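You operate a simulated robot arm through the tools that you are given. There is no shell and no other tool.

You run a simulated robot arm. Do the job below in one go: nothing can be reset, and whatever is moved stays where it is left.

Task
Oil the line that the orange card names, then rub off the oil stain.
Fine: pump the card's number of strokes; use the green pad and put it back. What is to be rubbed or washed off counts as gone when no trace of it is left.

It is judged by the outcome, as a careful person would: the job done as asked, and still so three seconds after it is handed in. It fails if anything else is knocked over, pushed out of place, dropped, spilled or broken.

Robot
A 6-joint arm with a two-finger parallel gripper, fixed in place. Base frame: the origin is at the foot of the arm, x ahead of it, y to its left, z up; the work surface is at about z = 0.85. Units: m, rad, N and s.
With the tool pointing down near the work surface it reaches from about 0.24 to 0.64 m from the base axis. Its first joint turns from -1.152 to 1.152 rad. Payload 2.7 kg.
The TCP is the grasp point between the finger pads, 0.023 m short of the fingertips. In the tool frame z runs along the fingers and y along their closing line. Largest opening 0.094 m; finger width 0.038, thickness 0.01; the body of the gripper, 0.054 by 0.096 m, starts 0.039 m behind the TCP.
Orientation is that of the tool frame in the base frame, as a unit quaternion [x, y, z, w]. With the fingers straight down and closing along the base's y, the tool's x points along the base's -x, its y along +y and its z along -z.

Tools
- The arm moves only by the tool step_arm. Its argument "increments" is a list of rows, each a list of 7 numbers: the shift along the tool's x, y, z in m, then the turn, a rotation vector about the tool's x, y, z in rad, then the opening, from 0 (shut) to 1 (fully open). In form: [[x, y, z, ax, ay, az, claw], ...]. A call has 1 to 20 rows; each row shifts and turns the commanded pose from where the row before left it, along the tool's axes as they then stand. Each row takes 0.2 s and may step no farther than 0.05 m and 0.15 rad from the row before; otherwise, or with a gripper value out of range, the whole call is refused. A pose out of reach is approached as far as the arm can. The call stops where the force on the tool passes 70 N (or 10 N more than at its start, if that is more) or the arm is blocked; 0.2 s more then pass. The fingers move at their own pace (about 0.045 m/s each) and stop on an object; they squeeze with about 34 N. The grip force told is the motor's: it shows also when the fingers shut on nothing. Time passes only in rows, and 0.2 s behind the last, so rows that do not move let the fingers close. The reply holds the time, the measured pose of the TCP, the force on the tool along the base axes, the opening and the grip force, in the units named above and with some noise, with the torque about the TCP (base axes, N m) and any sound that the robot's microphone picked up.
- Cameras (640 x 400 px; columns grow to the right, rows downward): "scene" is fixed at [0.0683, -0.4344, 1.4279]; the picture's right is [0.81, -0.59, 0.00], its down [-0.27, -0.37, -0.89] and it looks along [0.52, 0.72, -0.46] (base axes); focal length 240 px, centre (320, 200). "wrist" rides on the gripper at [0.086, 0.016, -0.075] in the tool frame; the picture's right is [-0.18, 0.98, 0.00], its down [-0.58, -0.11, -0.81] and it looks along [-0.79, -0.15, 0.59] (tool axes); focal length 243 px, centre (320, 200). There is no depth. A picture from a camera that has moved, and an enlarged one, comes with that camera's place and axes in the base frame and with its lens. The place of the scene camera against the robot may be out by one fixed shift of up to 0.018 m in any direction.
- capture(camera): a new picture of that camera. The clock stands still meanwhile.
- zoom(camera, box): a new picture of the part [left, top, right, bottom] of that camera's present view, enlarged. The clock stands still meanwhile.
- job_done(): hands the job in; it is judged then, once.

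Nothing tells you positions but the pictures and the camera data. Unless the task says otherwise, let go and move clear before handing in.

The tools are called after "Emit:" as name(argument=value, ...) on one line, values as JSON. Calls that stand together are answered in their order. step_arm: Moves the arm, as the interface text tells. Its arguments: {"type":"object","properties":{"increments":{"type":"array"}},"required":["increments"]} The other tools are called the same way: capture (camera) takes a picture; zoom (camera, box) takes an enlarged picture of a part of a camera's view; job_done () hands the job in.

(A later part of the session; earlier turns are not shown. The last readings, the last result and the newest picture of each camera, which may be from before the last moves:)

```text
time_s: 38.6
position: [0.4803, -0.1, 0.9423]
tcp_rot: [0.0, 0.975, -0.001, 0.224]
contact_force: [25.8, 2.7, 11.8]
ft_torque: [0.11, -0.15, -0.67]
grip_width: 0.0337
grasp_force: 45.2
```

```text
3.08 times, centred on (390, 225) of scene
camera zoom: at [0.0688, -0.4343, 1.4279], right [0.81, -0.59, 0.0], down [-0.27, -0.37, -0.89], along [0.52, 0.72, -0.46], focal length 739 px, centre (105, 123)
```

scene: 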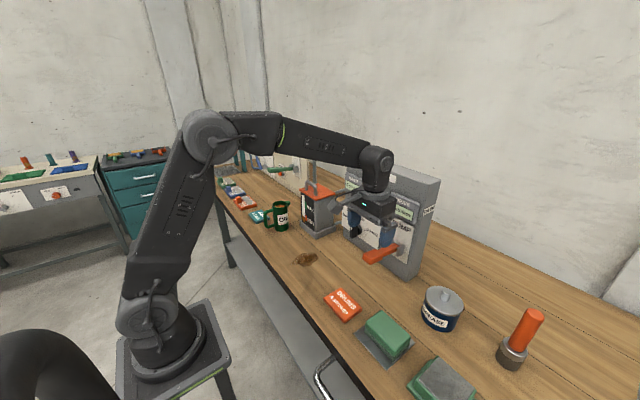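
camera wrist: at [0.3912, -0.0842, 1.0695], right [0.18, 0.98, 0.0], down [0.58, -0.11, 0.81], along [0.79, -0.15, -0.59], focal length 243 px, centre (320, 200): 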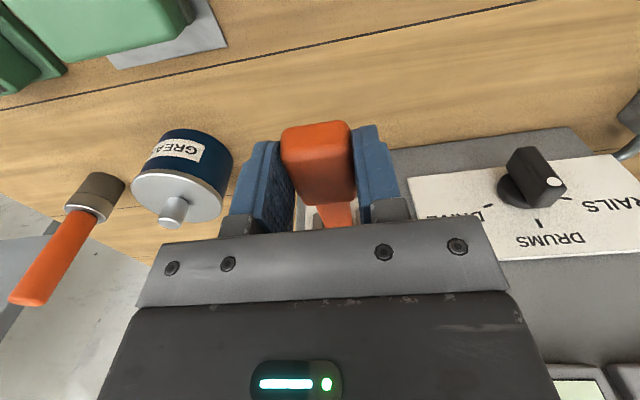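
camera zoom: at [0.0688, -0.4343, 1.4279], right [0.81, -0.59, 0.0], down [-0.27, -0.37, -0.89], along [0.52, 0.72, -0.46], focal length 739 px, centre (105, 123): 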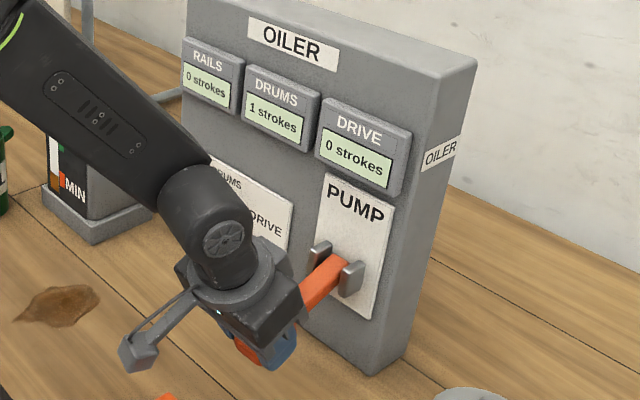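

DRUMS counted 1 stroke at about 25° down. I'll swing the lever back up to its rest angle, then check it.

Emit:
step_arm(increments=[[-0.006, 0, 0.001, 0, 0, 0, 0], [-0.002, 0, -0.0105, 0, 0.0873, 0, 0], [-0.002, 0, -0.0105, 0, 0.0873, 0, 0], [-0.002, 0, -0.0105, 0, 0.0873, 0, 0], [-0.002, 0, -0.0105, 0, 0.0873, 0, 0], [-0.002, 0, -0.0105, 0, 0.0873, 0, 0], [0, 0, 0, 0, 0, 0, 0]])

Emit:
zoom(camera="scene", box=[330, 160, 450, 290])

Emit:
capture(camera="wrist")

```text
time_s: 40.2
position: [0.4795, -0.0998, 0.9922]
tcp_rot: [-0.001, 1.0, 0.0, 0.0]
contact_force: [17.7, 1.7, -11.7]
ft_torque: [0.09, 0.83, -0.38]
grip_width: 0.034
grasp_force: 44.8
```

```text
3.08 times, centred on (390, 225) of scene
camera zoom: at [0.0691, -0.4344, 1.4278], right [0.81, -0.59, 0.0], down [-0.27, -0.37, -0.89], along [0.52, 0.72, -0.46], focal length 739 px, centre (105, 123)
```

zoom: 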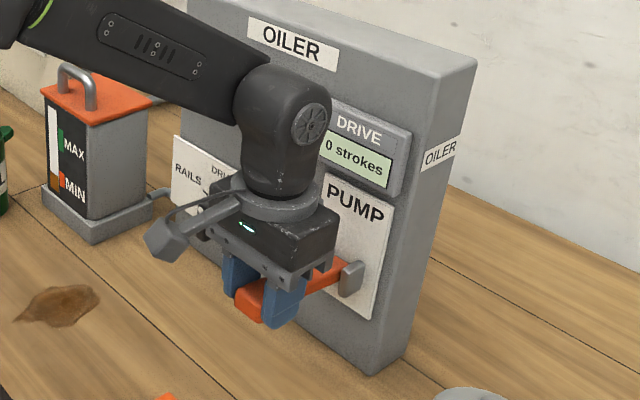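

```text
taken
camera wrist: at [0.3912, -0.0842, 1.0674], right [0.18, 0.98, 0.0], down [0.58, -0.11, 0.81], along [0.79, -0.15, -0.59], focal length 243 px, centre (320, 200)
```

wrist: 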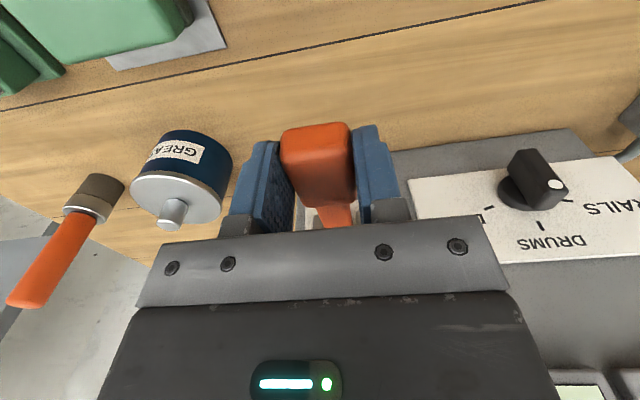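

Lever is back at its rest position. Second down stroke now, with a check of the counter.

Emit:
step_arm(increments=[[0.001, 0, 0.0105, 0, -0.0873, 0, 0], [0.001, 0, 0.0105, 0, -0.0873, 0, 0], [0.001, 0, 0.0105, 0, -0.0873, 0, 0], [0.001, 0, 0.0105, 0, -0.0873, 0, 0], [0.001, 0, 0.0105, 0, -0.0873, 0, 0], [0, 0, 0, 0, 0, 0, 0]])

Emit:
zoom(camera="scene", box=[330, 160, 450, 290])

```text
time_s: 41.6
position: [0.4799, -0.0996, 0.9411]
tcp_rot: [0.0, 0.977, -0.001, 0.214]
contact_force: [-23.3, 1.5, 6.3]
ft_torque: [-0.07, -0.69, 0.05]
grip_width: 0.0341
grasp_force: 44.8
```

```text
3.08 times, centred on (390, 225) of scene
camera zoom: at [0.0675, -0.4344, 1.4279], right [0.81, -0.59, 0.0], down [-0.27, -0.37, -0.89], along [0.52, 0.72, -0.46], focal length 739 px, centre (105, 123)
```

zoom: 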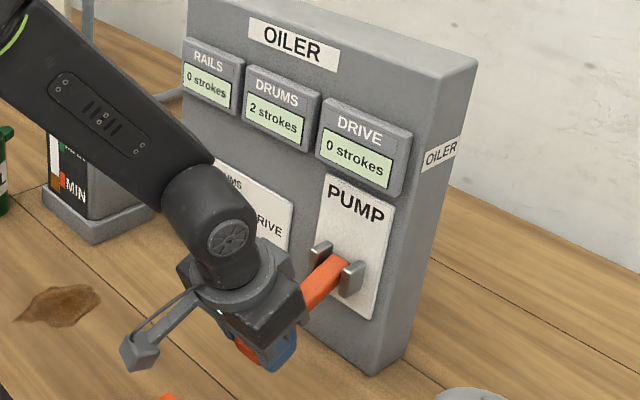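

DRUMS shows 2 strokes. Up again and down for the third.

Emit:
step_arm(increments=[[0.002, 0, 0, 0, 0, 0, 0], [-0.002, 0, -0.0105, 0, 0.0873, 0, 0], [-0.002, 0, -0.0105, 0, 0.0873, 0, 0], [-0.002, 0, -0.0105, 0, 0.0873, 0, 0], [-0.002, 0, -0.0105, 0, 0.0873, 0, 0], [-0.002, 0, -0.0105, 0, 0.0873, 0, 0], [0, 0, 0, 0, 0, 0, 0]])

Emit:
zoom(camera="scene", box=[330, 160, 450, 290])

```text
time_s: 43.2
position: [0.477, -0.0999, 0.9941]
tcp_rot: [0.0, 1.0, 0.0, 0.004]
contact_force: [25.6, 5.0, -13.9]
ft_torque: [0.0, -0.88, -0.49]
grip_width: 0.0339
grasp_force: 45.4
```

```text
3.08 times, centred on (390, 225) of scene
camera zoom: at [0.0693, -0.4343, 1.4278], right [0.81, -0.59, 0.0], down [-0.27, -0.37, -0.89], along [0.52, 0.72, -0.46], focal length 739 px, centre (105, 123)
```

zoom: 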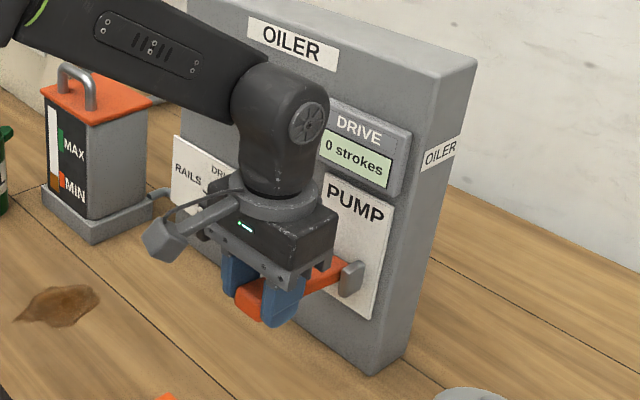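

Third down stroke now, with a small correction to keep the side force low.

Emit:
step_arm(increments=[[-0.003, 0, 0, 0, 0, 0, 0], [0.002, 0, 0.0105, 0, -0.0873, 0, 0], [0.002, 0, 0.0105, 0, -0.0873, 0, 0], [0.002, 0, 0.0105, 0, -0.0873, 0, 0], [0.002, 0, 0.0105, 0, -0.0873, 0, 0], [0.002, 0, 0.0105, 0, -0.0873, 0, 0], [0, 0, 0, 0, 0, 0, 0]])

Emit:
zoom(camera="scene", box=[330, 160, 450, 290])

```text
time_s: 44.8
position: [0.4782, -0.0991, 0.9413]
tcp_rot: [0.0, 0.976, 0.0, 0.217]
contact_force: [-10.8, 8.5, 13.3]
ft_torque: [0.2, -1.16, -0.13]
grip_width: 0.0339
grasp_force: 45.2
```

```text
3.08 times, centred on (390, 225) of scene
camera zoom: at [0.0678, -0.4342, 1.428], right [0.81, -0.59, 0.0], down [-0.27, -0.37, -0.89], along [0.52, 0.72, -0.46], focal length 739 px, centre (105, 123)
```

zoom: 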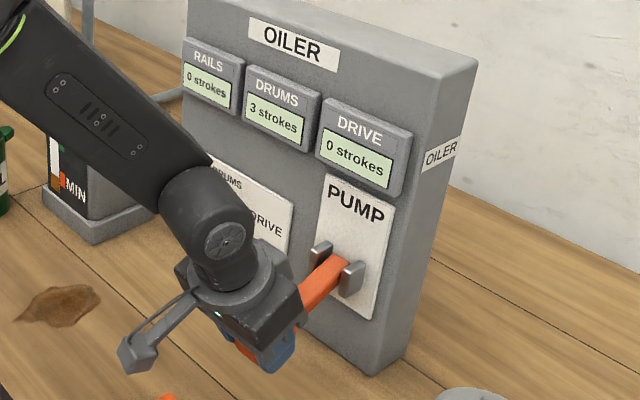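

DRUMS shows 3. One more: up first, then the fourth down stroke.

Emit:
step_arm(increments=[[-0.002, 0, -0.0105, 0, 0.0873, 0, 0], [-0.002, 0, -0.0105, 0, 0.0873, 0, 0], [-0.002, 0, -0.0105, 0, 0.0873, 0, 0], [-0.002, 0, -0.0105, 0, 0.0873, 0, 0], [-0.002, 0, -0.0105, 0, 0.0873, 0, 0], [0, 0, 0, 0, 0, 0, 0], [0.002, 0, 0.0105, 0, -0.0873, 0, 0], [0.002, 0, 0.0105, 0, -0.0873, 0, 0], [0.002, 0, 0.0105, 0, -0.0873, 0, 0], [0.002, 0, 0.0105, 0, -0.0873, 0, 0], [0.002, 0, 0.0105, 0, -0.0873, 0, 0], [0, 0, 0, 0, 0, 0, 0]])

Emit:
zoom(camera="scene", box=[330, 160, 450, 290])

```text
time_s: 47.4
position: [0.4733, -0.1001, 0.9426]
tcp_rot: [0.0, 0.976, 0.0, 0.219]
contact_force: [4.2, 1.5, 17.6]
ft_torque: [0.01, -1.39, -0.24]
grip_width: 0.0342
grasp_force: 44.7
```

```text
3.08 times, centred on (390, 225) of scene
camera zoom: at [0.0681, -0.4343, 1.4279], right [0.81, -0.59, 0.0], down [-0.27, -0.37, -0.89], along [0.52, 0.72, -0.46], focal length 739 px, centre (105, 123)
```

zoom: 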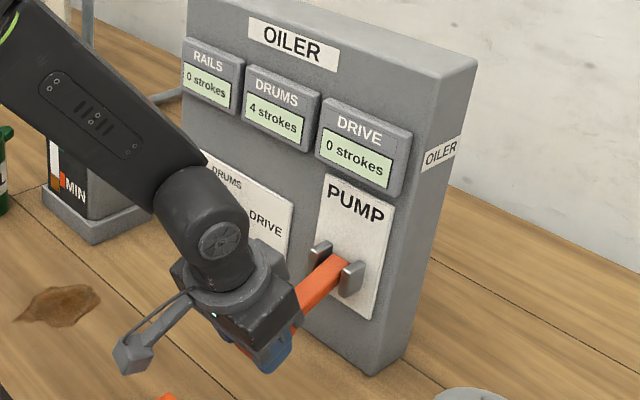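

DRUMS shows 4 strokes. I'll return the lever to its rest position, open and lift clear.

Emit:
step_arm(increments=[[-0.002, 0, -0.0105, 0, 0.0873, 0, 0], [-0.002, 0, -0.0105, 0, 0.0873, 0, 0], [-0.002, 0, -0.0105, 0, 0.0873, 0, 0], [-0.002, 0, -0.0105, 0, 0.0873, 0, 0], [-0.002, 0, -0.0105, 0, 0.0873, 0, 0], [0, 0, 0, 0, 0, 0, 0], [0, 0, 0, 0, 0, 0, 0.5], [0, 0, 0, 0, 0, 0, 0.8], [0, 0, 0, 0, 0, 0, 1], [0, 0, 0, 0, 0, 0, 1], [0, 0, 0, 0, 0, 0, 1], [0, 0, -0.04, 0, 0, 0, 1], [0, 0, -0.04, 0, 0, 0, 1], [0, 0, 0, 0, 0, 0, 1]])

Emit:
capture(camera="wrist")

Emit:
zoom(camera="scene", box=[330, 160, 450, 290])

```text
time_s: 50.4
position: [0.4699, -0.1008, 1.0749]
tcp_rot: [0.0, 1.0, 0.0, 0.0]
contact_force: [-0.5, 0.1, -0.5]
ft_torque: [0.02, -0.01, 0.02]
grip_width: 0.0939
grasp_force: 0.0
```

```text
taken
camera wrist: at [0.3821, -0.0848, 1.1501], right [0.18, 0.98, 0.0], down [0.58, -0.11, 0.81], along [0.79, -0.15, -0.59], focal length 243 px, centre (320, 200)
```

wrist: 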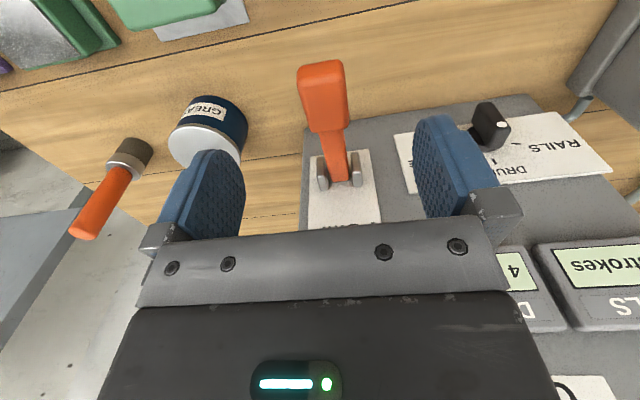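

```text
3.08 times, centred on (390, 225) of scene
camera zoom: at [0.0683, -0.4344, 1.4279], right [0.81, -0.59, 0.0], down [-0.27, -0.37, -0.89], along [0.52, 0.72, -0.46], focal length 739 px, centre (105, 123)
```

zoom: 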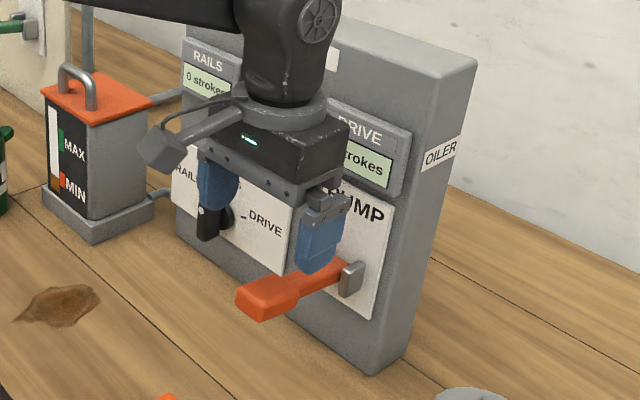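

Pump job is done: lever at rest, DRUMS at 4. Now to the pads: I'll move up and over to look at them closely.

Emit:
step_arm(increments=[[0, 0, -0.04, 0, 0, 0, 1], [0, 0, -0.04, 0, 0, 0, 1], [0.03, -0.034, 0, 0, 0, 0, 1], [0.03, -0.034, 0, 0, 0, 0, 1], [0.03, -0.034, 0, 0, 0, 0, 1], [0.03, -0.034, 0, 0, 0, 0, 1], [0.03, -0.034, 0, 0, 0, 0, 1], [0, 0, 0, 0, 0, 0, 1]])

Emit:
capture(camera="wrist")

Emit:
zoom(camera="wrist", box=[150, 0, 450, 190])

Emit:
zoom(camera="scene", box=[340, 290, 500, 400])

```text
time_s: 52.2
position: [0.3188, -0.2722, 1.1532]
tcp_rot: [0.0, 1.0, 0.0, 0.0]
contact_force: [0.2, 0.2, 0.4]
ft_torque: [0.0, -0.03, 0.01]
grip_width: 0.094
grasp_force: 0.1
```

```text
taken
camera wrist: at [0.232, -0.2559, 1.2288], right [0.18, 0.98, 0.0], down [0.58, -0.11, 0.81], along [0.79, -0.15, -0.59], focal length 243 px, centre (320, 200)
```

wrist: 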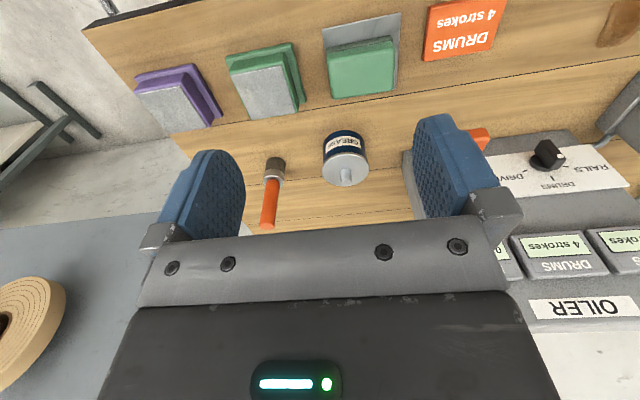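

```text
2.11 times, centred on (300, 95) of wrist
camera zoom: at [0.232, -0.2559, 1.2288], right [0.18, 0.98, 0.0], down [0.58, -0.11, 0.81], along [0.79, -0.15, -0.59], focal length 511 px, centre (362, 421)
```

zoom: 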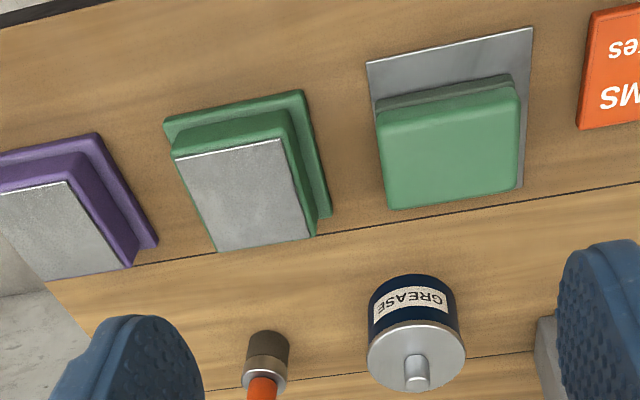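

```text
3.64 times, centred on (420, 345) of scene
camera zoom: at [0.0683, -0.4344, 1.4279], right [0.81, -0.59, 0.0], down [-0.27, -0.37, -0.89], along [0.52, 0.72, -0.46], focal length 873 px, centre (-44, -327)
```

zoom: 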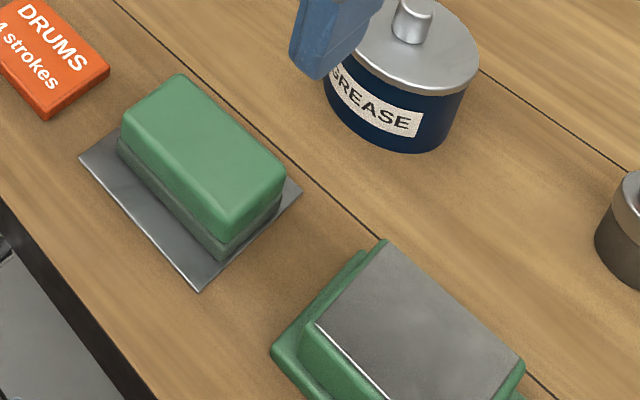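

The green pad is the block on the steel plate, about 6.5 × 8.5 cm, centre near (0.405, -0.230), top at z≈0.89. I'll roll the gripper 90° so it closes along x across the pad's short side, and move above it.

Emit:
step_arm(increments=[[0, 0, 0, 0, 0, -0.1428, 1], [0, 0, 0, 0, 0, -0.1428, 1], [0, 0, 0, 0, 0, -0.1428, 1], [0, 0, 0, 0, 0, -0.1428, 1], [0, 0, 0, 0, 0, -0.1428, 1], [0, 0, 0, 0, 0, -0.1428, 1], [0, 0, 0, 0, 0, -0.1428, 1], [0, 0, 0, 0, 0, -0.1428, 1], [0, 0, 0, 0, 0, -0.1428, 1], [0, 0, 0, 0, 0, -0.1428, 1], [0, 0, 0, 0, 0, -0.1428, 1], [-0.0105, -0.0214, 0.0325, 0, 0, 0, 1], [-0.0105, -0.0214, 0.0325, 0, 0, 0, 1], [-0.0105, -0.0214, 0.0325, 0, 0, 0, 1], [-0.0105, -0.0214, 0.0325, 0, 0, 0, 1], [0, 0, 0, 0, 0, 0, 1]])

Emit:
capture(camera="wrist")

Emit:
zoom(camera="scene", box=[300, 240, 500, 400])

```text
time_s: 55.6
position: [0.405, -0.2302, 1.0254]
tcp_rot: [0.707, -0.707, 0.0, 0.001]
contact_force: [0.4, -0.5, -0.4]
ft_torque: [0.03, 0.0, 0.03]
grip_width: 0.094
grasp_force: 0.1
```

```text
taken
camera wrist: at [0.3886, -0.3158, 1.0998], right [-0.98, 0.18, 0.0], down [0.11, 0.58, 0.81], along [0.15, 0.79, -0.59], focal length 243 px, centre (320, 200)
```

wrist: 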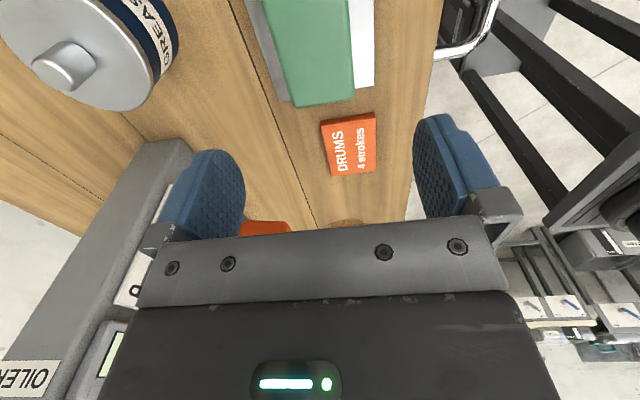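

```text
2.50 times, centred on (400, 320) of scene
camera zoom: at [0.0683, -0.4344, 1.4279], right [0.81, -0.59, 0.0], down [-0.27, -0.37, -0.89], along [0.52, 0.72, -0.46], focal length 600 px, centre (120, -100)
```

zoom: 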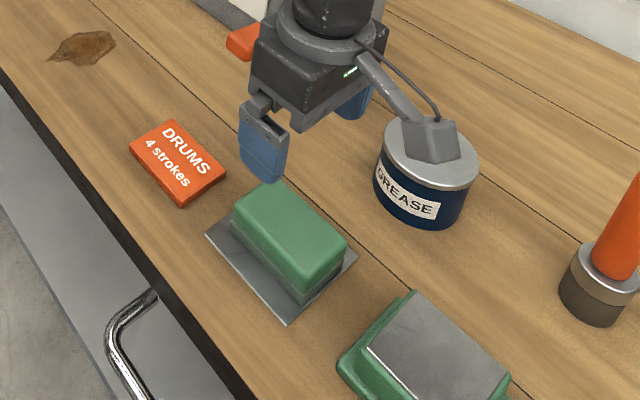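

Pad spans x≈0.379–0.439, aligned with the axes, so centre x≈0.409. I'll nudge 4 mm and descend to straddle it, tips ~8 mm above the plate.

Emit:
step_arm(increments=[[0, -0.004, 0.035, 0, 0, 0, 1], [0, 0, 0.035, 0, 0, 0, 1], [0, 0, 0.035, 0, 0, 0, 1], [0, 0, 0.018, 0, 0, 0, 1], [0, 0, 0.017, 0, 0, 0, 1], [0, 0, 0, 0, 0, 0, 1]])

Emit:
capture(camera="wrist")

Emit:
zoom(camera="scene", box=[300, 240, 500, 400])

```text
time_s: 57.0
position: [0.4079, -0.2292, 0.8856]
tcp_rot: [-0.707, 0.707, 0.001, 0.0]
contact_force: [-0.1, 0.7, 0.3]
ft_torque: [0.03, 0.02, 0.03]
grip_width: 0.0939
grasp_force: 0.0
```

```text
taken
camera wrist: at [0.3917, -0.3149, 0.9592], right [-0.98, 0.18, 0.0], down [0.11, 0.58, 0.81], along [0.15, 0.79, -0.59], focal length 243 px, centre (320, 200)
```

wrist: 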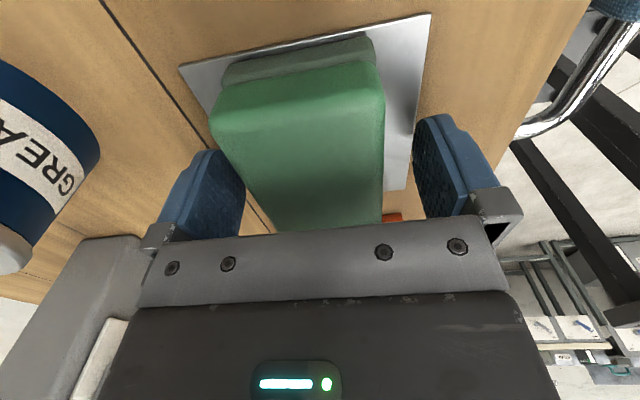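

```text
2.50 times, centred on (400, 320) of scene
camera zoom: at [0.0683, -0.4344, 1.4279], right [0.81, -0.59, 0.0], down [-0.27, -0.37, -0.89], along [0.52, 0.72, -0.46], focal length 600 px, centre (120, -100)
```

zoom: 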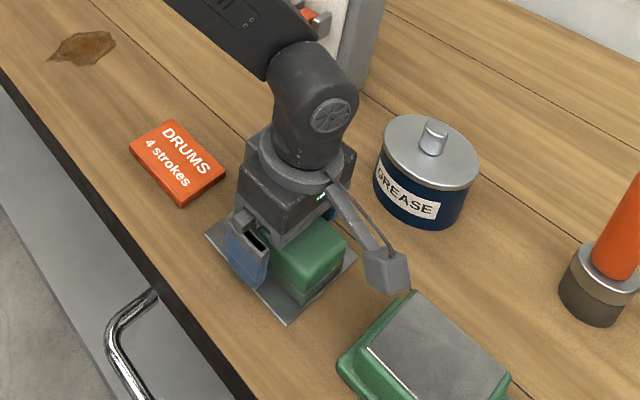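

Fingers straddle the pad centrally. Closing on it now.

Emit:
step_arm(increments=[[0, 0, 0, 0, 0, 0, 0.7], [0, 0, 0, 0, 0, 0, 0.55], [0, 0, 0, 0, 0, 0, 0.4], [0, 0, 0, 0, 0, 0, 0.2], [0, 0, 0, 0, 0, 0, 0], [0, 0, 0, 0, 0, 0, 0]])

Emit:
capture(camera="wrist")

```text
time_s: 58.4
position: [0.4086, -0.2276, 0.8846]
tcp_rot: [0.707, -0.707, 0.0, -0.001]
contact_force: [-0.1, -0.6, -0.2]
ft_torque: [0.0, -0.04, 0.01]
grip_width: 0.0596
grasp_force: 33.6
```

```text
taken
camera wrist: at [0.3917, -0.3149, 0.9594], right [-0.98, 0.18, 0.0], down [0.11, 0.58, 0.81], along [0.15, 0.79, -0.59], focal length 243 px, centre (320, 200)
```

wrist: 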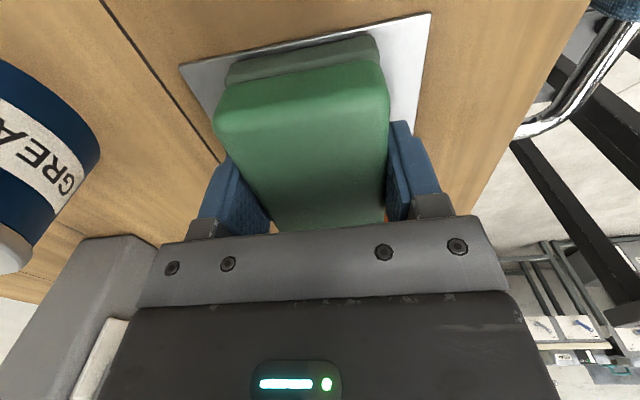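

Gripped at 60 mm. I'll lift a little and check that the plate stays behind.

Emit:
step_arm(increments=[[0, 0, -0.015, 0, 0, 0, 0], [0, 0, -0.025, 0, 0, 0, 0], [0, 0, -0.03, 0, 0, 0, 0], [0, 0, 0, 0, 0, 0, 0]])

Emit:
zoom(camera="scene", box=[300, 240, 500, 400])

Emit:
capture(camera="wrist")

```text
time_s: 59.4
position: [0.4079, -0.226, 0.9549]
tcp_rot: [0.707, -0.707, 0.0, 0.0]
contact_force: [0.8, -0.8, 0.2]
ft_torque: [-0.01, 0.0, 0.0]
grip_width: 0.0
grasp_force: 33.9
```

```text
2.50 times, centred on (400, 320) of scene
camera zoom: at [0.0683, -0.4344, 1.4279], right [0.81, -0.59, 0.0], down [-0.27, -0.37, -0.89], along [0.52, 0.72, -0.46], focal length 600 px, centre (120, -100)
```

zoom: 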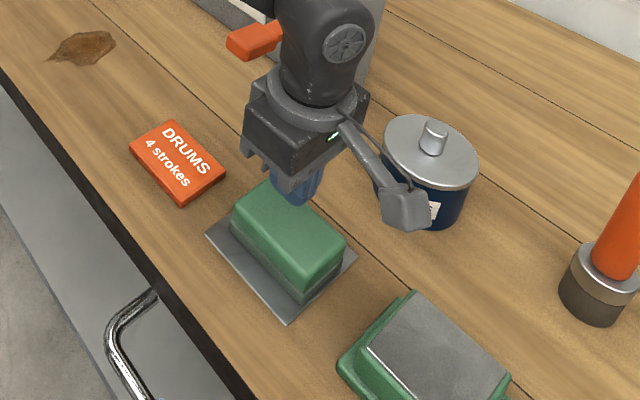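

```text
taken
camera wrist: at [0.3907, -0.3134, 1.0297], right [-0.98, 0.18, 0.0], down [0.11, 0.58, 0.81], along [0.15, 0.79, -0.59], focal length 243 px, centre (320, 200)
```

wrist: 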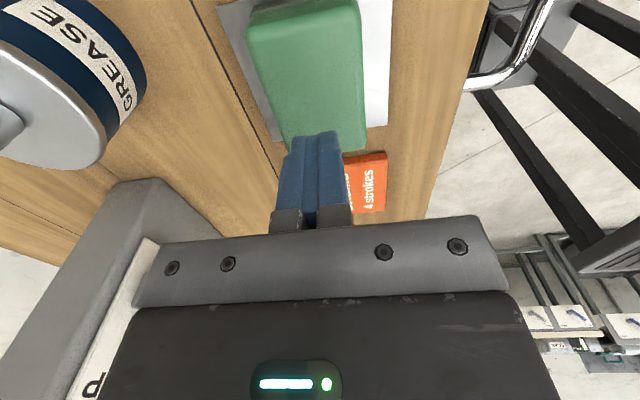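

The fingers slid off the pad; it stayed on its plate, apparently undisturbed. I'll zoom to understand the pad's shape and how it sits.

Emit:
zoom(camera="wrist", box=[200, 0, 420, 150])

Emit:
zoom(camera="scene", box=[360, 300, 450, 380])

Emit:
zoom(camera="scene", box=[395, 345, 485, 400])

```text
2.67 times, centred on (310, 75) of wrist
camera zoom: at [0.3907, -0.3134, 1.0297], right [-0.98, 0.18, 0.0], down [0.11, 0.58, 0.81], along [0.15, 0.79, -0.59], focal length 647 px, centre (347, 533)
```

zoom: 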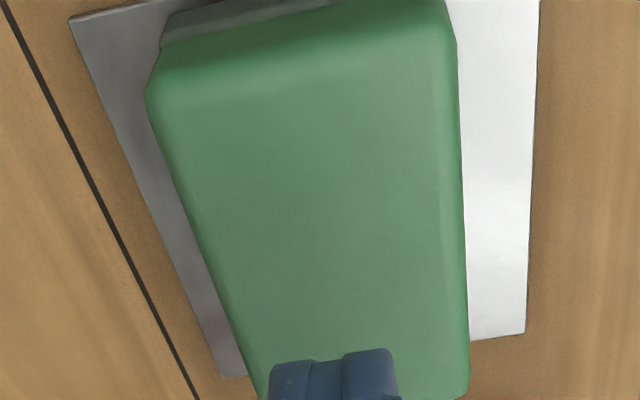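

```text
5.00 times, centred on (405, 340) of scene
camera zoom: at [0.0683, -0.4344, 1.4279], right [0.81, -0.59, 0.0], down [-0.27, -0.37, -0.89], along [0.52, 0.72, -0.46], focal length 1200 px, centre (-105, -500)
```

zoom: 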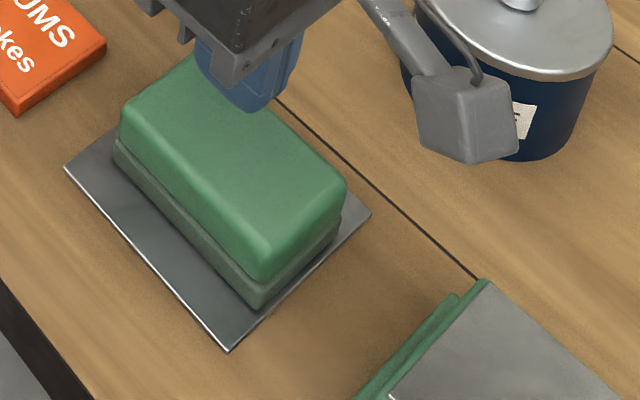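

```text
7.11 times, centred on (440, 372) of scene
camera zoom: at [0.0683, -0.4344, 1.4279], right [0.81, -0.59, 0.0], down [-0.27, -0.37, -0.89], along [0.52, 0.72, -0.46], focal length 1707 px, centre (-533, -1027)
```

zoom: 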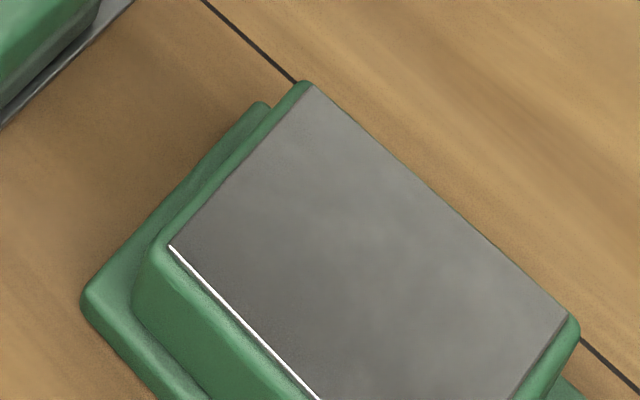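

The pad is a green body over a darker felt layer. I'll re-open, descend slightly lower, grip again and lift in tiny steps while reading the force.

Emit:
step_arm(increments=[[0, 0, 0, 0, 0, 0, 1], [0, 0, 0, 0, 0, 0, 1], [0, 0, 0, 0, 0, 0, 1], [0, 0, 0, 0, 0, 0, 1], [0, 0, 0, 0, 0, 0, 1], [0, 0, 0, 0, 0, 0, 1], [0, 0.0, 0.035, 0, 0, 0, 1], [0, 0, 0.02, 0, 0, 0, 1], [0, 0, 0.015, 0, 0, 0, 1], [0, 0, 0.005, 0, 0, 0, 1], [0, 0, 0, 0, 0, 0, 1]])

Emit:
zoom(camera="wrist", box=[160, 0, 480, 240])

```text
time_s: 61.8
position: [0.4082, -0.2277, 0.8795]
tcp_rot: [-0.707, 0.707, 0.0, 0.0]
contact_force: [-0.3, -0.2, 0.0]
ft_torque: [0.0, 0.02, -0.03]
grip_width: 0.0944
grasp_force: 0.1
```

```text
1.67 times, centred on (320, 120) of wrist
camera zoom: at [0.3905, -0.314, 0.9541], right [-0.98, 0.18, 0.0], down [0.11, 0.58, 0.81], along [0.15, 0.79, -0.59], focal length 404 px, centre (320, 333)
```

zoom: 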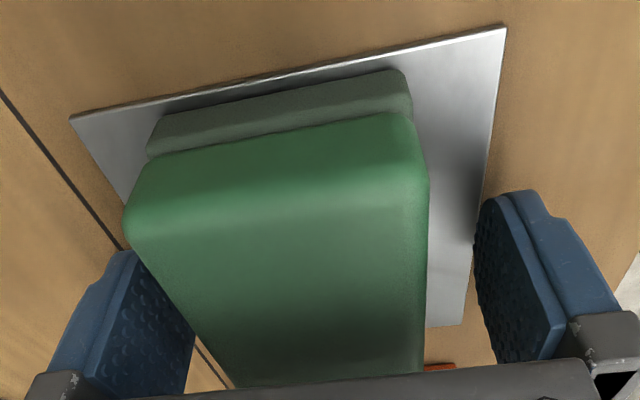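

Emit:
step_arm(increments=[[0, 0, 0, 0, 0, 0, 0.6], [0, 0, 0, 0, 0, 0, 0.3], [0, 0, 0, 0, 0, 0, 0], [0, 0, 0, 0, 0, 0, 0], [0, 0, 0, 0, 0, 0, 0], [0, 0, 0, 0, 0, 0, 0], [0, 0, -0.002, 0, 0, 0, 0]])

Emit:
step_arm(increments=[[0, 0, -0.002, 0, 0, 0, 0]])

Emit:
step_arm(increments=[[0, 0, -0.002, 0, 0, 0, 0]])

Emit:
capture(camera="wrist")

```text
time_s: 63.4
position: [0.4075, -0.227, 0.8812]
tcp_rot: [0.707, -0.707, 0.0, 0.001]
contact_force: [-0.3, 0.0, -0.6]
ft_torque: [0.03, 0.03, 0.0]
grip_width: 0.0594
grasp_force: 34.1
```

```text
time_s: 63.8
position: [0.4087, -0.2286, 0.8824]
tcp_rot: [0.708, -0.707, 0.0, 0.0]
contact_force: [0.0, 0.2, -0.3]
ft_torque: [-0.03, 0.01, -0.04]
grip_width: 0.0595
grasp_force: 33.9
```

```text
time_s: 64.2
position: [0.4086, -0.2268, 0.8843]
tcp_rot: [0.708, -0.707, 0.0, 0.0]
contact_force: [0.4, -0.4, 0.3]
ft_torque: [-0.04, -0.01, -0.02]
grip_width: 0.0597
grasp_force: 33.5
```

```text
taken
camera wrist: at [0.3917, -0.314, 0.9597], right [-0.98, 0.18, 0.0], down [0.11, 0.58, 0.81], along [0.15, 0.79, -0.59], focal length 243 px, centre (320, 200)
```

wrist: 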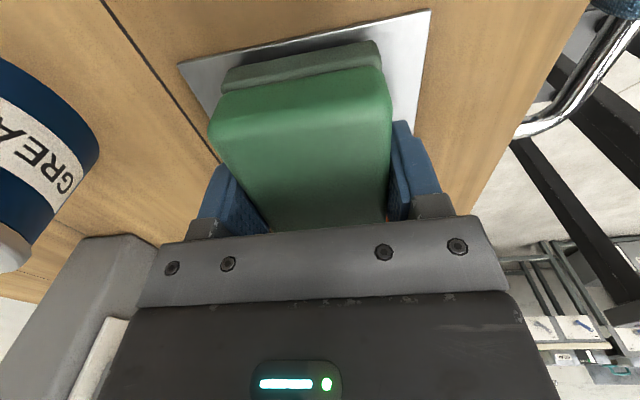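

No resistance so far. I'll keep lifting gently and see whether the pad comes with the fingers.

Emit:
step_arm(increments=[[0, 0, -0.003, 0, 0, 0, 0], [0, 0, -0.003, 0, 0, 0, 0], [0, 0, 0, 0, 0, 0, 0]])

Emit:
zoom(camera="scene", box=[360, 300, 450, 380])

Emit:
zoom(camera="wrist", box=[160, 0, 480, 240])

```text
time_s: 65.0
position: [0.4092, -0.2281, 0.8924]
tcp_rot: [-0.707, 0.708, -0.001, 0.0]
contact_force: [-0.6, -0.6, -0.7]
ft_torque: [0.0, 0.01, 0.05]
grip_width: 0.0598
grasp_force: 34.1
```

```text
5.00 times, centred on (405, 340) of scene
camera zoom: at [0.0683, -0.4344, 1.4279], right [0.81, -0.59, 0.0], down [-0.27, -0.37, -0.89], along [0.52, 0.72, -0.46], focal length 1200 px, centre (-105, -500)
```

zoom: 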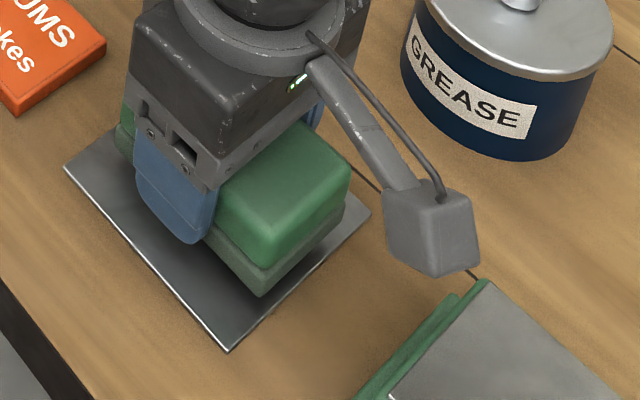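

```text
1.67 times, centred on (320, 120) of wrist
camera zoom: at [0.3916, -0.3144, 0.9662], right [-0.98, 0.18, 0.0], down [0.11, 0.58, 0.81], along [0.15, 0.79, -0.59], focal length 404 px, centre (320, 333)
```

zoom: 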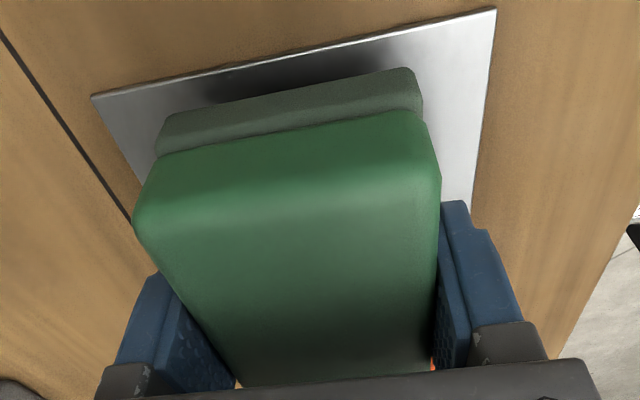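

The pad is now lifted clear of its plate. I'll carry on raising slowly, checking that it doesn't slip.

Emit:
step_arm(increments=[[0, 0, -0.004, 0, 0, 0, 0], [0, 0, -0.006, 0, 0, 0, 0], [0, 0, -0.008, 0, 0, 0, 0], [0, 0, -0.006, 0, 0, 0, 0], [0, 0, -0.003, 0, 0, 0, 0], [0, 0, 0, 0, 0, 0, 0]])

Emit:
zoom(camera="wrist", box=[160, 0, 480, 240])

```text
time_s: 66.4
position: [0.4079, -0.2283, 0.9185]
tcp_rot: [0.707, -0.707, 0.001, 0.0]
contact_force: [-0.5, -0.8, -0.4]
ft_torque: [-0.02, 0.01, -0.02]
grip_width: 0.0595
grasp_force: 34.2
```

```text
1.67 times, centred on (320, 120) of wrist
camera zoom: at [0.3915, -0.3145, 0.9936], right [-0.98, 0.18, 0.0], down [0.11, 0.58, 0.81], along [0.15, 0.79, -0.59], focal length 404 px, centre (320, 333)
```

zoom: 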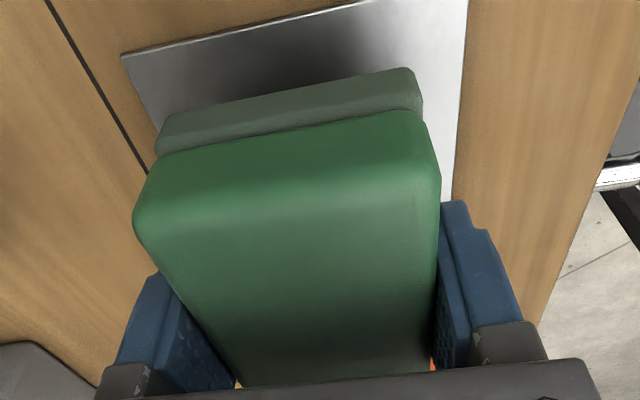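

No slip. I'll raise to a carrying height and ease a bit toward the base to clear the lever handle.

Emit:
step_arm(increments=[[0, 0, -0.01, 0, 0, 0, 0], [0, 0.004, -0.018, 0, 0, 0, 0], [0, 0.006, -0.018, 0, 0, 0, 0], [0, 0.008, -0.018, 0, 0, 0, 0], [0, 0.008, -0.018, 0, 0, 0, 0], [0, 0.004, -0.015, 0, 0, 0, 0], [0, 0, -0.005, 0, 0, 0, 0], [0, 0, 0, 0, 0, 0, 0]])

Emit:
capture(camera="wrist")

Emit:
capture(camera="scene")

```text
time_s: 68.2
position: [0.3812, -0.228, 1.0205]
tcp_rot: [-0.707, 0.707, 0.0, 0.0]
contact_force: [-0.1, 0.0, -1.0]
ft_torque: [0.03, -0.02, 0.03]
grip_width: 0.0598
grasp_force: 34.6
```

```text
taken
camera wrist: at [0.3634, -0.315, 1.0954], right [-0.98, 0.18, 0.0], down [0.11, 0.58, 0.81], along [0.15, 0.79, -0.59], focal length 243 px, centre (320, 200)
```

wrist: 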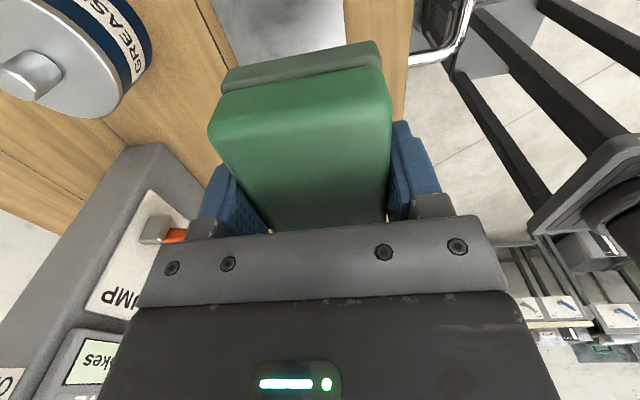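

```text
taken
```

scene: 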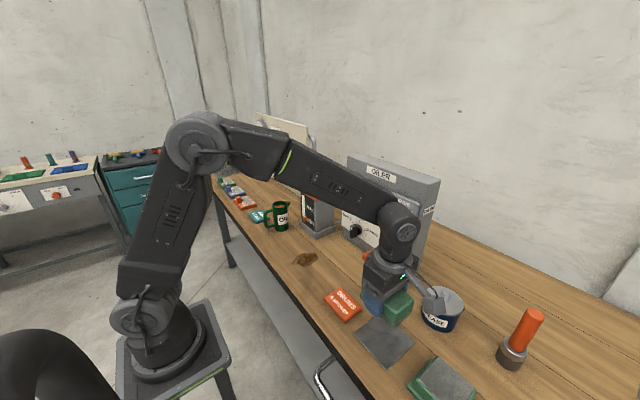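

Pad held securely and the plate stayed put. Now I carry it left to above the stain.

Emit:
step_arm(increments=[[-0.012, 0, 0, 0, 0, 0, 0], [-0.024, 0, 0, 0, 0, 0, 0], [-0.026, 0, 0, 0, 0, 0, 0], [-0.026, 0, 0, 0, 0, 0, 0], [-0.026, 0, 0, 0, 0, 0, 0], [-0.026, 0, 0, 0, 0, 0, 0], [-0.026, 0, 0, 0, 0, 0, 0], [-0.026, 0, 0, 0, 0, 0, 0], [-0.026, 0, 0, 0, 0, 0, 0], [-0.026, 0, 0, 0, 0, 0, 0], [-0.026, 0, 0, 0, 0, 0, 0], [-0.026, -0.006, 0, 0, 0, 0, 0], [-0.026, -0.006, 0, 0, 0, 0, 0], [-0.022, -0.006, 0, 0, 0, 0, 0], [-0.004, -0.004, 0, 0, 0, 0, 0], [0, 0, 0, 0, 0, 0, 0]])

Emit:
capture(camera="scene")

Emit:
capture(camera="wrist")

```text
time_s: 71.6
position: [0.4014, 0.1197, 1.0209]
tcp_rot: [0.707, -0.707, -0.001, 0.0]
contact_force: [0.1, 0.2, -0.1]
ft_torque: [-0.02, 0.0, -0.04]
grip_width: 0.0596
grasp_force: 34.0
```

```text
taken
```

scene: 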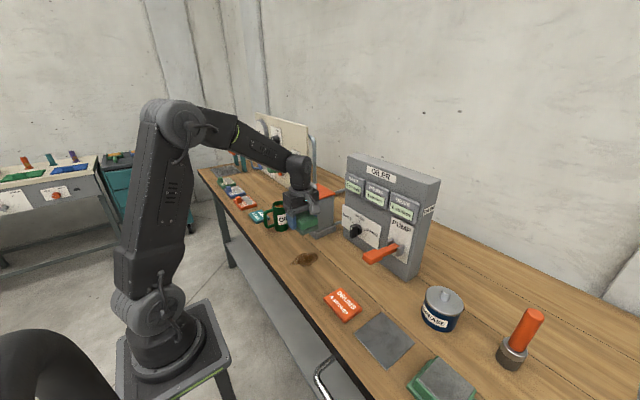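

```text
taken
camera wrist: at [0.3831, 0.033, 1.0953], right [-0.98, 0.18, 0.0], down [0.11, 0.58, 0.81], along [0.15, 0.79, -0.59], focal length 243 px, centre (320, 200)
```

wrist: 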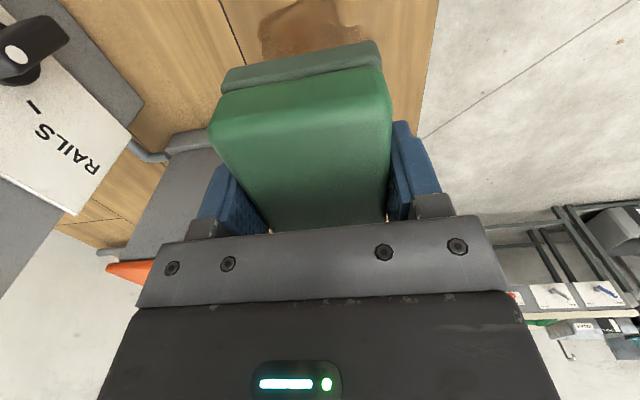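

I'm above the stain (x≈0.35–0.455, y≈0.09–0.155). I'll lower the pad to just above the bench, then press gently.

Emit:
step_arm(increments=[[0, 0, 0.02, 0, 0, 0, 0], [0, 0, 0.03, 0, 0, 0, 0], [0, 0, 0.03, 0, 0, 0, 0], [0, 0, 0.03, 0, 0, 0, 0], [0, 0, 0.016, 0, 0, 0, 0], [0, 0, 0.007, 0, 0, 0, 0], [0, 0, 0, 0, 0, 0, 0]])

Emit:
step_arm(increments=[[0, 0, 0.004, 0, 0, 0, 0], [0, 0, 0.003, 0, 0, 0, 0], [0, 0, 0.002, 0, 0, 0, 0]])

```text
time_s: 73.2
position: [0.3998, 0.1201, 0.8884]
tcp_rot: [-0.707, 0.707, 0.001, 0.001]
contact_force: [-0.3, 0.2, -0.5]
ft_torque: [0.01, 0.01, -0.02]
grip_width: 0.0595
grasp_force: 34.0
```

```text
time_s: 74.0
position: [0.3999, 0.1194, 0.8789]
tcp_rot: [0.707, -0.707, 0.001, 0.0]
contact_force: [0.8, -0.3, -1.5]
ft_torque: [0.02, -0.02, -0.02]
grip_width: 0.0598
grasp_force: 33.7
```

Emit:
step_arm(increments=[[0, 0, 0.002, 0, 0, 0, 0]])

Emit:
step_arm(increments=[[0, 0, 0.002, 0, 0, 0, 0]])

```text
time_s: 74.4
position: [0.3993, 0.1204, 0.8771]
tcp_rot: [-0.707, 0.707, 0.001, -0.001]
contact_force: [-0.8, -1.4, 4.0]
ft_torque: [-0.01, 0.04, 0.01]
grip_width: 0.0598
grasp_force: 33.7
```

```text
time_s: 74.8
position: [0.401, 0.1201, 0.8762]
tcp_rot: [-0.707, 0.707, 0.0, 0.002]
contact_force: [-7.0, -2.1, 23.8]
ft_torque: [-0.06, 0.21, -0.04]
grip_width: 0.06
grasp_force: 34.2
```

Pad is in contact (24 N). I'll ease pressure slightly and rub back and forth along x across the stain.

Emit:
step_arm(increments=[[0, 0, -0.0008, 0, 0, 0, 0], [0, -0.012, 0, 0, 0, 0, 0], [0, -0.014, 0, 0, 0, 0, 0], [0, -0.014, 0, 0, 0, 0, 0], [0, 0.014, 0, 0, 0, 0, 0], [0, 0.018, 0, 0, 0, 0, 0], [0, 0.018, 0, 0, 0, 0, 0], [0, 0.018, 0, 0, 0, 0, 0], [0, 0.012, 0, 0, 0, 0, 0], [0, -0.014, 0, 0, 0, 0, 0], [0, -0.018, 0, 0, 0, 0, 0], [0, -0.018, 0, 0, 0, 0, 0], [0, -0.018, 0, 0, 0, 0, 0], [0, -0.012, 0, 0, 0, 0, 0]])

Emit:
capture(camera="wrist")

Emit:
zoom(camera="scene", box=[250, 180, 390, 300])

```text
time_s: 77.8
position: [0.4405, 0.1189, 0.8742]
tcp_rot: [0.708, -0.707, -0.001, 0.0]
contact_force: [-0.1, 0.5, -0.1]
ft_torque: [0.03, 0.01, 0.03]
grip_width: 0.0598
grasp_force: 34.3
```

```text
taken
camera wrist: at [0.4237, 0.032, 0.9489], right [-0.98, 0.18, 0.0], down [0.11, 0.58, 0.81], along [0.15, 0.79, -0.59], focal length 243 px, centre (320, 200)
```

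wrist: 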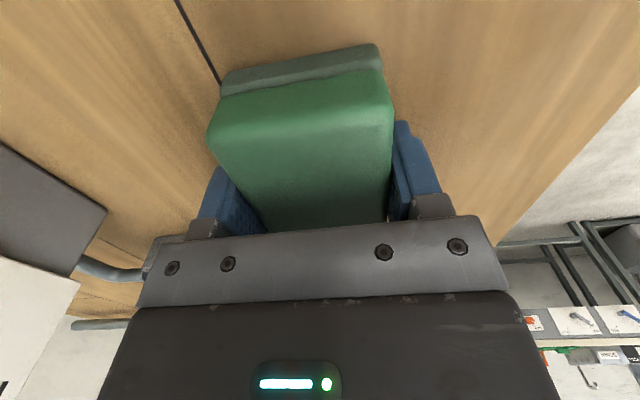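

```text
3.33 times, centred on (320, 240) of scene
camera zoom: at [0.0683, -0.4344, 1.4279], right [0.81, -0.59, 0.0], down [-0.27, -0.37, -0.89], along [0.52, 0.72, -0.46], focal length 800 px, centre (320, 67)
```

zoom: 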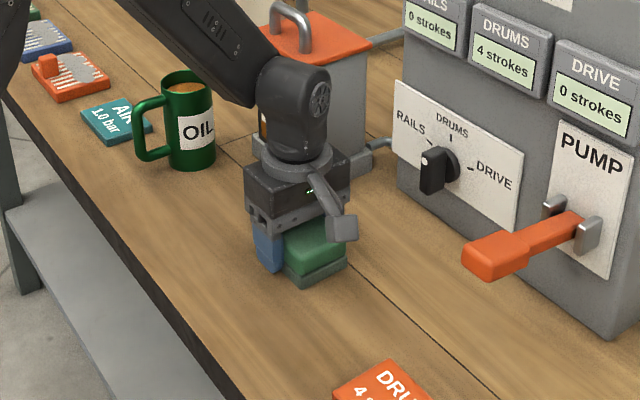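

The stain looks mostly gone. I'll lift and inspect the area from both cameras.

Emit:
step_arm(increments=[[0, 0, -0.008, 0, 0, 0, 0], [0, 0, -0.02, 0, 0, 0, 0], [0, 0, -0.03, 0, 0, 0, 0], [0.02, 0, -0.03, 0, 0, 0, 0], [0.026, 0, -0.03, 0, 0, 0, 0], [0.026, 0, -0.01, 0, 0, 0, 0], [0.026, 0, 0, 0, 0, 0, 0], [0.01, 0, 0, 0, 0, 0, 0], [0, 0, 0, 0, 0, 0, 0]])

Emit:
zoom(camera="scene", box=[250, 200, 370, 300])

Emit:
capture(camera="wrist")

```text
time_s: 79.8
position: [0.4405, 0.0118, 1.0044]
tcp_rot: [-0.706, 0.708, 0.0, 0.0]
contact_force: [-0.2, -0.2, -0.6]
ft_torque: [-0.04, -0.02, -0.01]
grip_width: 0.0597
grasp_force: 34.1
```

```text
4.00 times, centred on (310, 250) of scene
camera zoom: at [0.0683, -0.4344, 1.4279], right [0.81, -0.59, 0.0], down [-0.27, -0.37, -0.89], along [0.52, 0.72, -0.46], focal length 960 px, centre (360, 0)
```

zoom: 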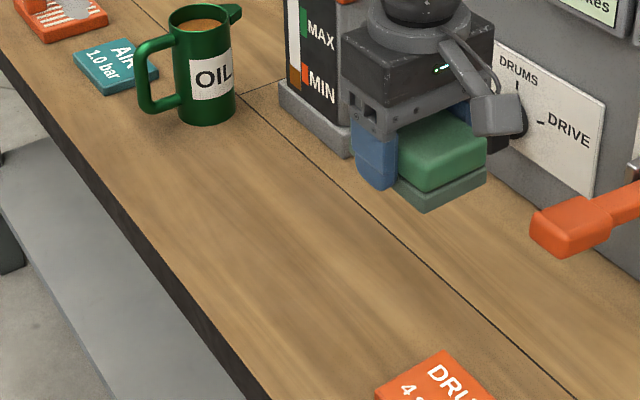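

```text
taken
camera wrist: at [0.4238, -0.0743, 1.0782], right [-0.98, 0.18, 0.0], down [0.11, 0.58, 0.81], along [0.15, 0.79, -0.59], focal length 243 px, centre (320, 200)
```

wrist: 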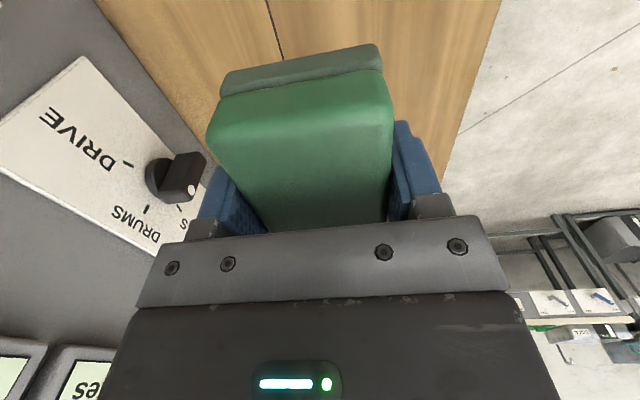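

Emit:
zoom(camera="scene", box=[282, 240, 332, 280])

Emit:
zoom(camera="scene", box=[270, 225, 350, 290])

```text
10.00 times, centred on (307, 260) of scene
camera zoom: at [0.0683, -0.4344, 1.4279], right [0.81, -0.59, 0.0], down [-0.27, -0.37, -0.89], along [0.52, 0.72, -0.46], focal length 2401 px, centre (450, -400)
```

zoom: 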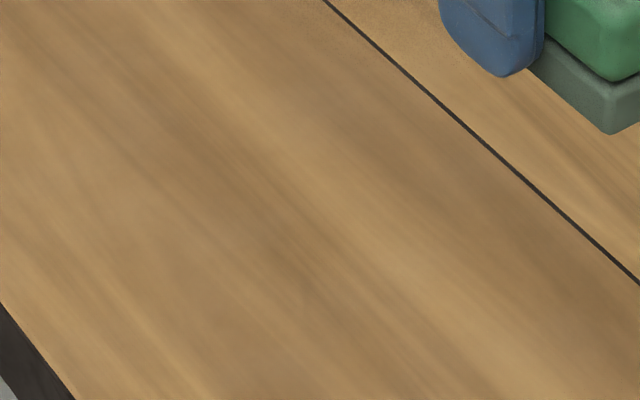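

```text
6.15 times, centred on (310, 258) of scene
camera zoom: at [0.0683, -0.4344, 1.4279], right [0.81, -0.59, 0.0], down [-0.27, -0.37, -0.89], along [0.52, 0.72, -0.46], focal length 1478 px, centre (382, -154)
```

zoom: 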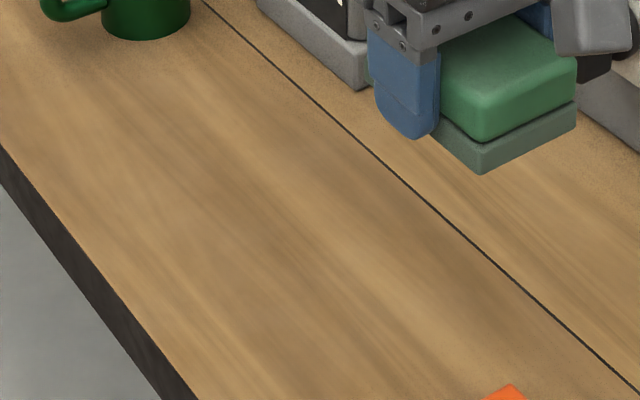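

Looks clean from here, but I want a closer check for faint residue. I'll move so the wrist camera sees the stain area beside the pad.

Emit:
step_arm(increments=[[-0.01, 0.01, 0, 0, 0, 0, 0], [-0.02, 0.018, 0, 0, 0, 0, 0], [-0.02, 0.018, 0, 0, 0, 0, 0], [-0.02, 0.018, 0, 0, 0, 0, 0], [-0.02, 0.018, 0, 0, 0, 0, 0], [-0.02, 0.018, 0, 0, 0, 0, 0], [-0.02, 0.018, 0, 0, 0, 0, 0], [-0.01, 0.01, 0, 0, 0, 0, 0], [0, 0, 0, 0, 0, 0, 0]])

Emit:
capture(camera="wrist")

Emit:
zoom(camera="wrist", box=[60, 0, 240, 150])

```text
time_s: 81.8
position: [0.3115, 0.1514, 1.0023]
tcp_rot: [-0.707, 0.707, 0.0, 0.001]
contact_force: [-0.5, 0.3, 0.0]
ft_torque: [-0.01, -0.03, 0.0]
grip_width: 0.0596
grasp_force: 34.3
```

```text
taken
camera wrist: at [0.2953, 0.0649, 1.077], right [-0.98, 0.18, 0.0], down [0.11, 0.58, 0.81], along [0.15, 0.79, -0.59], focal length 243 px, centre (320, 200)
```

wrist: 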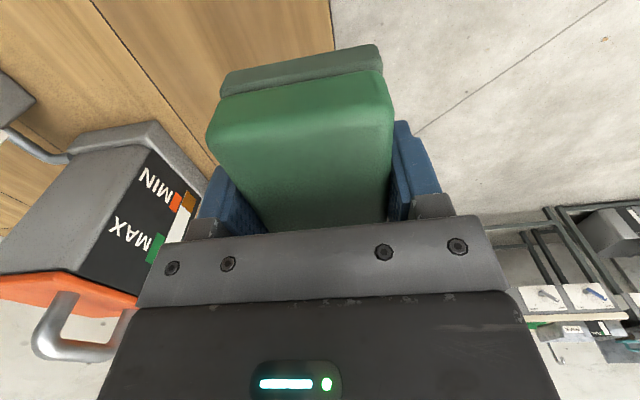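

```text
2.67 times, centred on (150, 75) of wrist
camera zoom: at [0.2953, 0.0649, 1.077], right [-0.98, 0.18, 0.0], down [0.11, 0.58, 0.81], along [0.15, 0.79, -0.59], focal length 647 px, centre (773, 533)
```

zoom: 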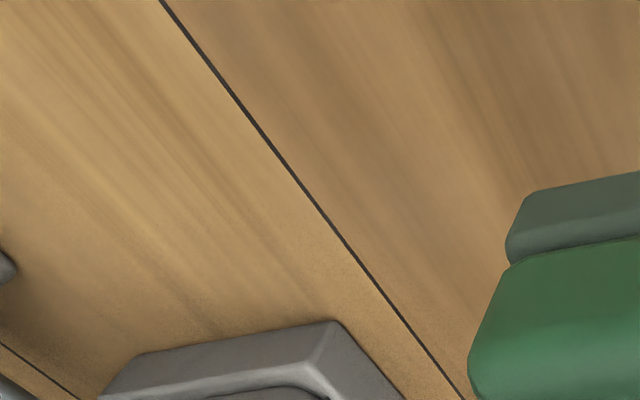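

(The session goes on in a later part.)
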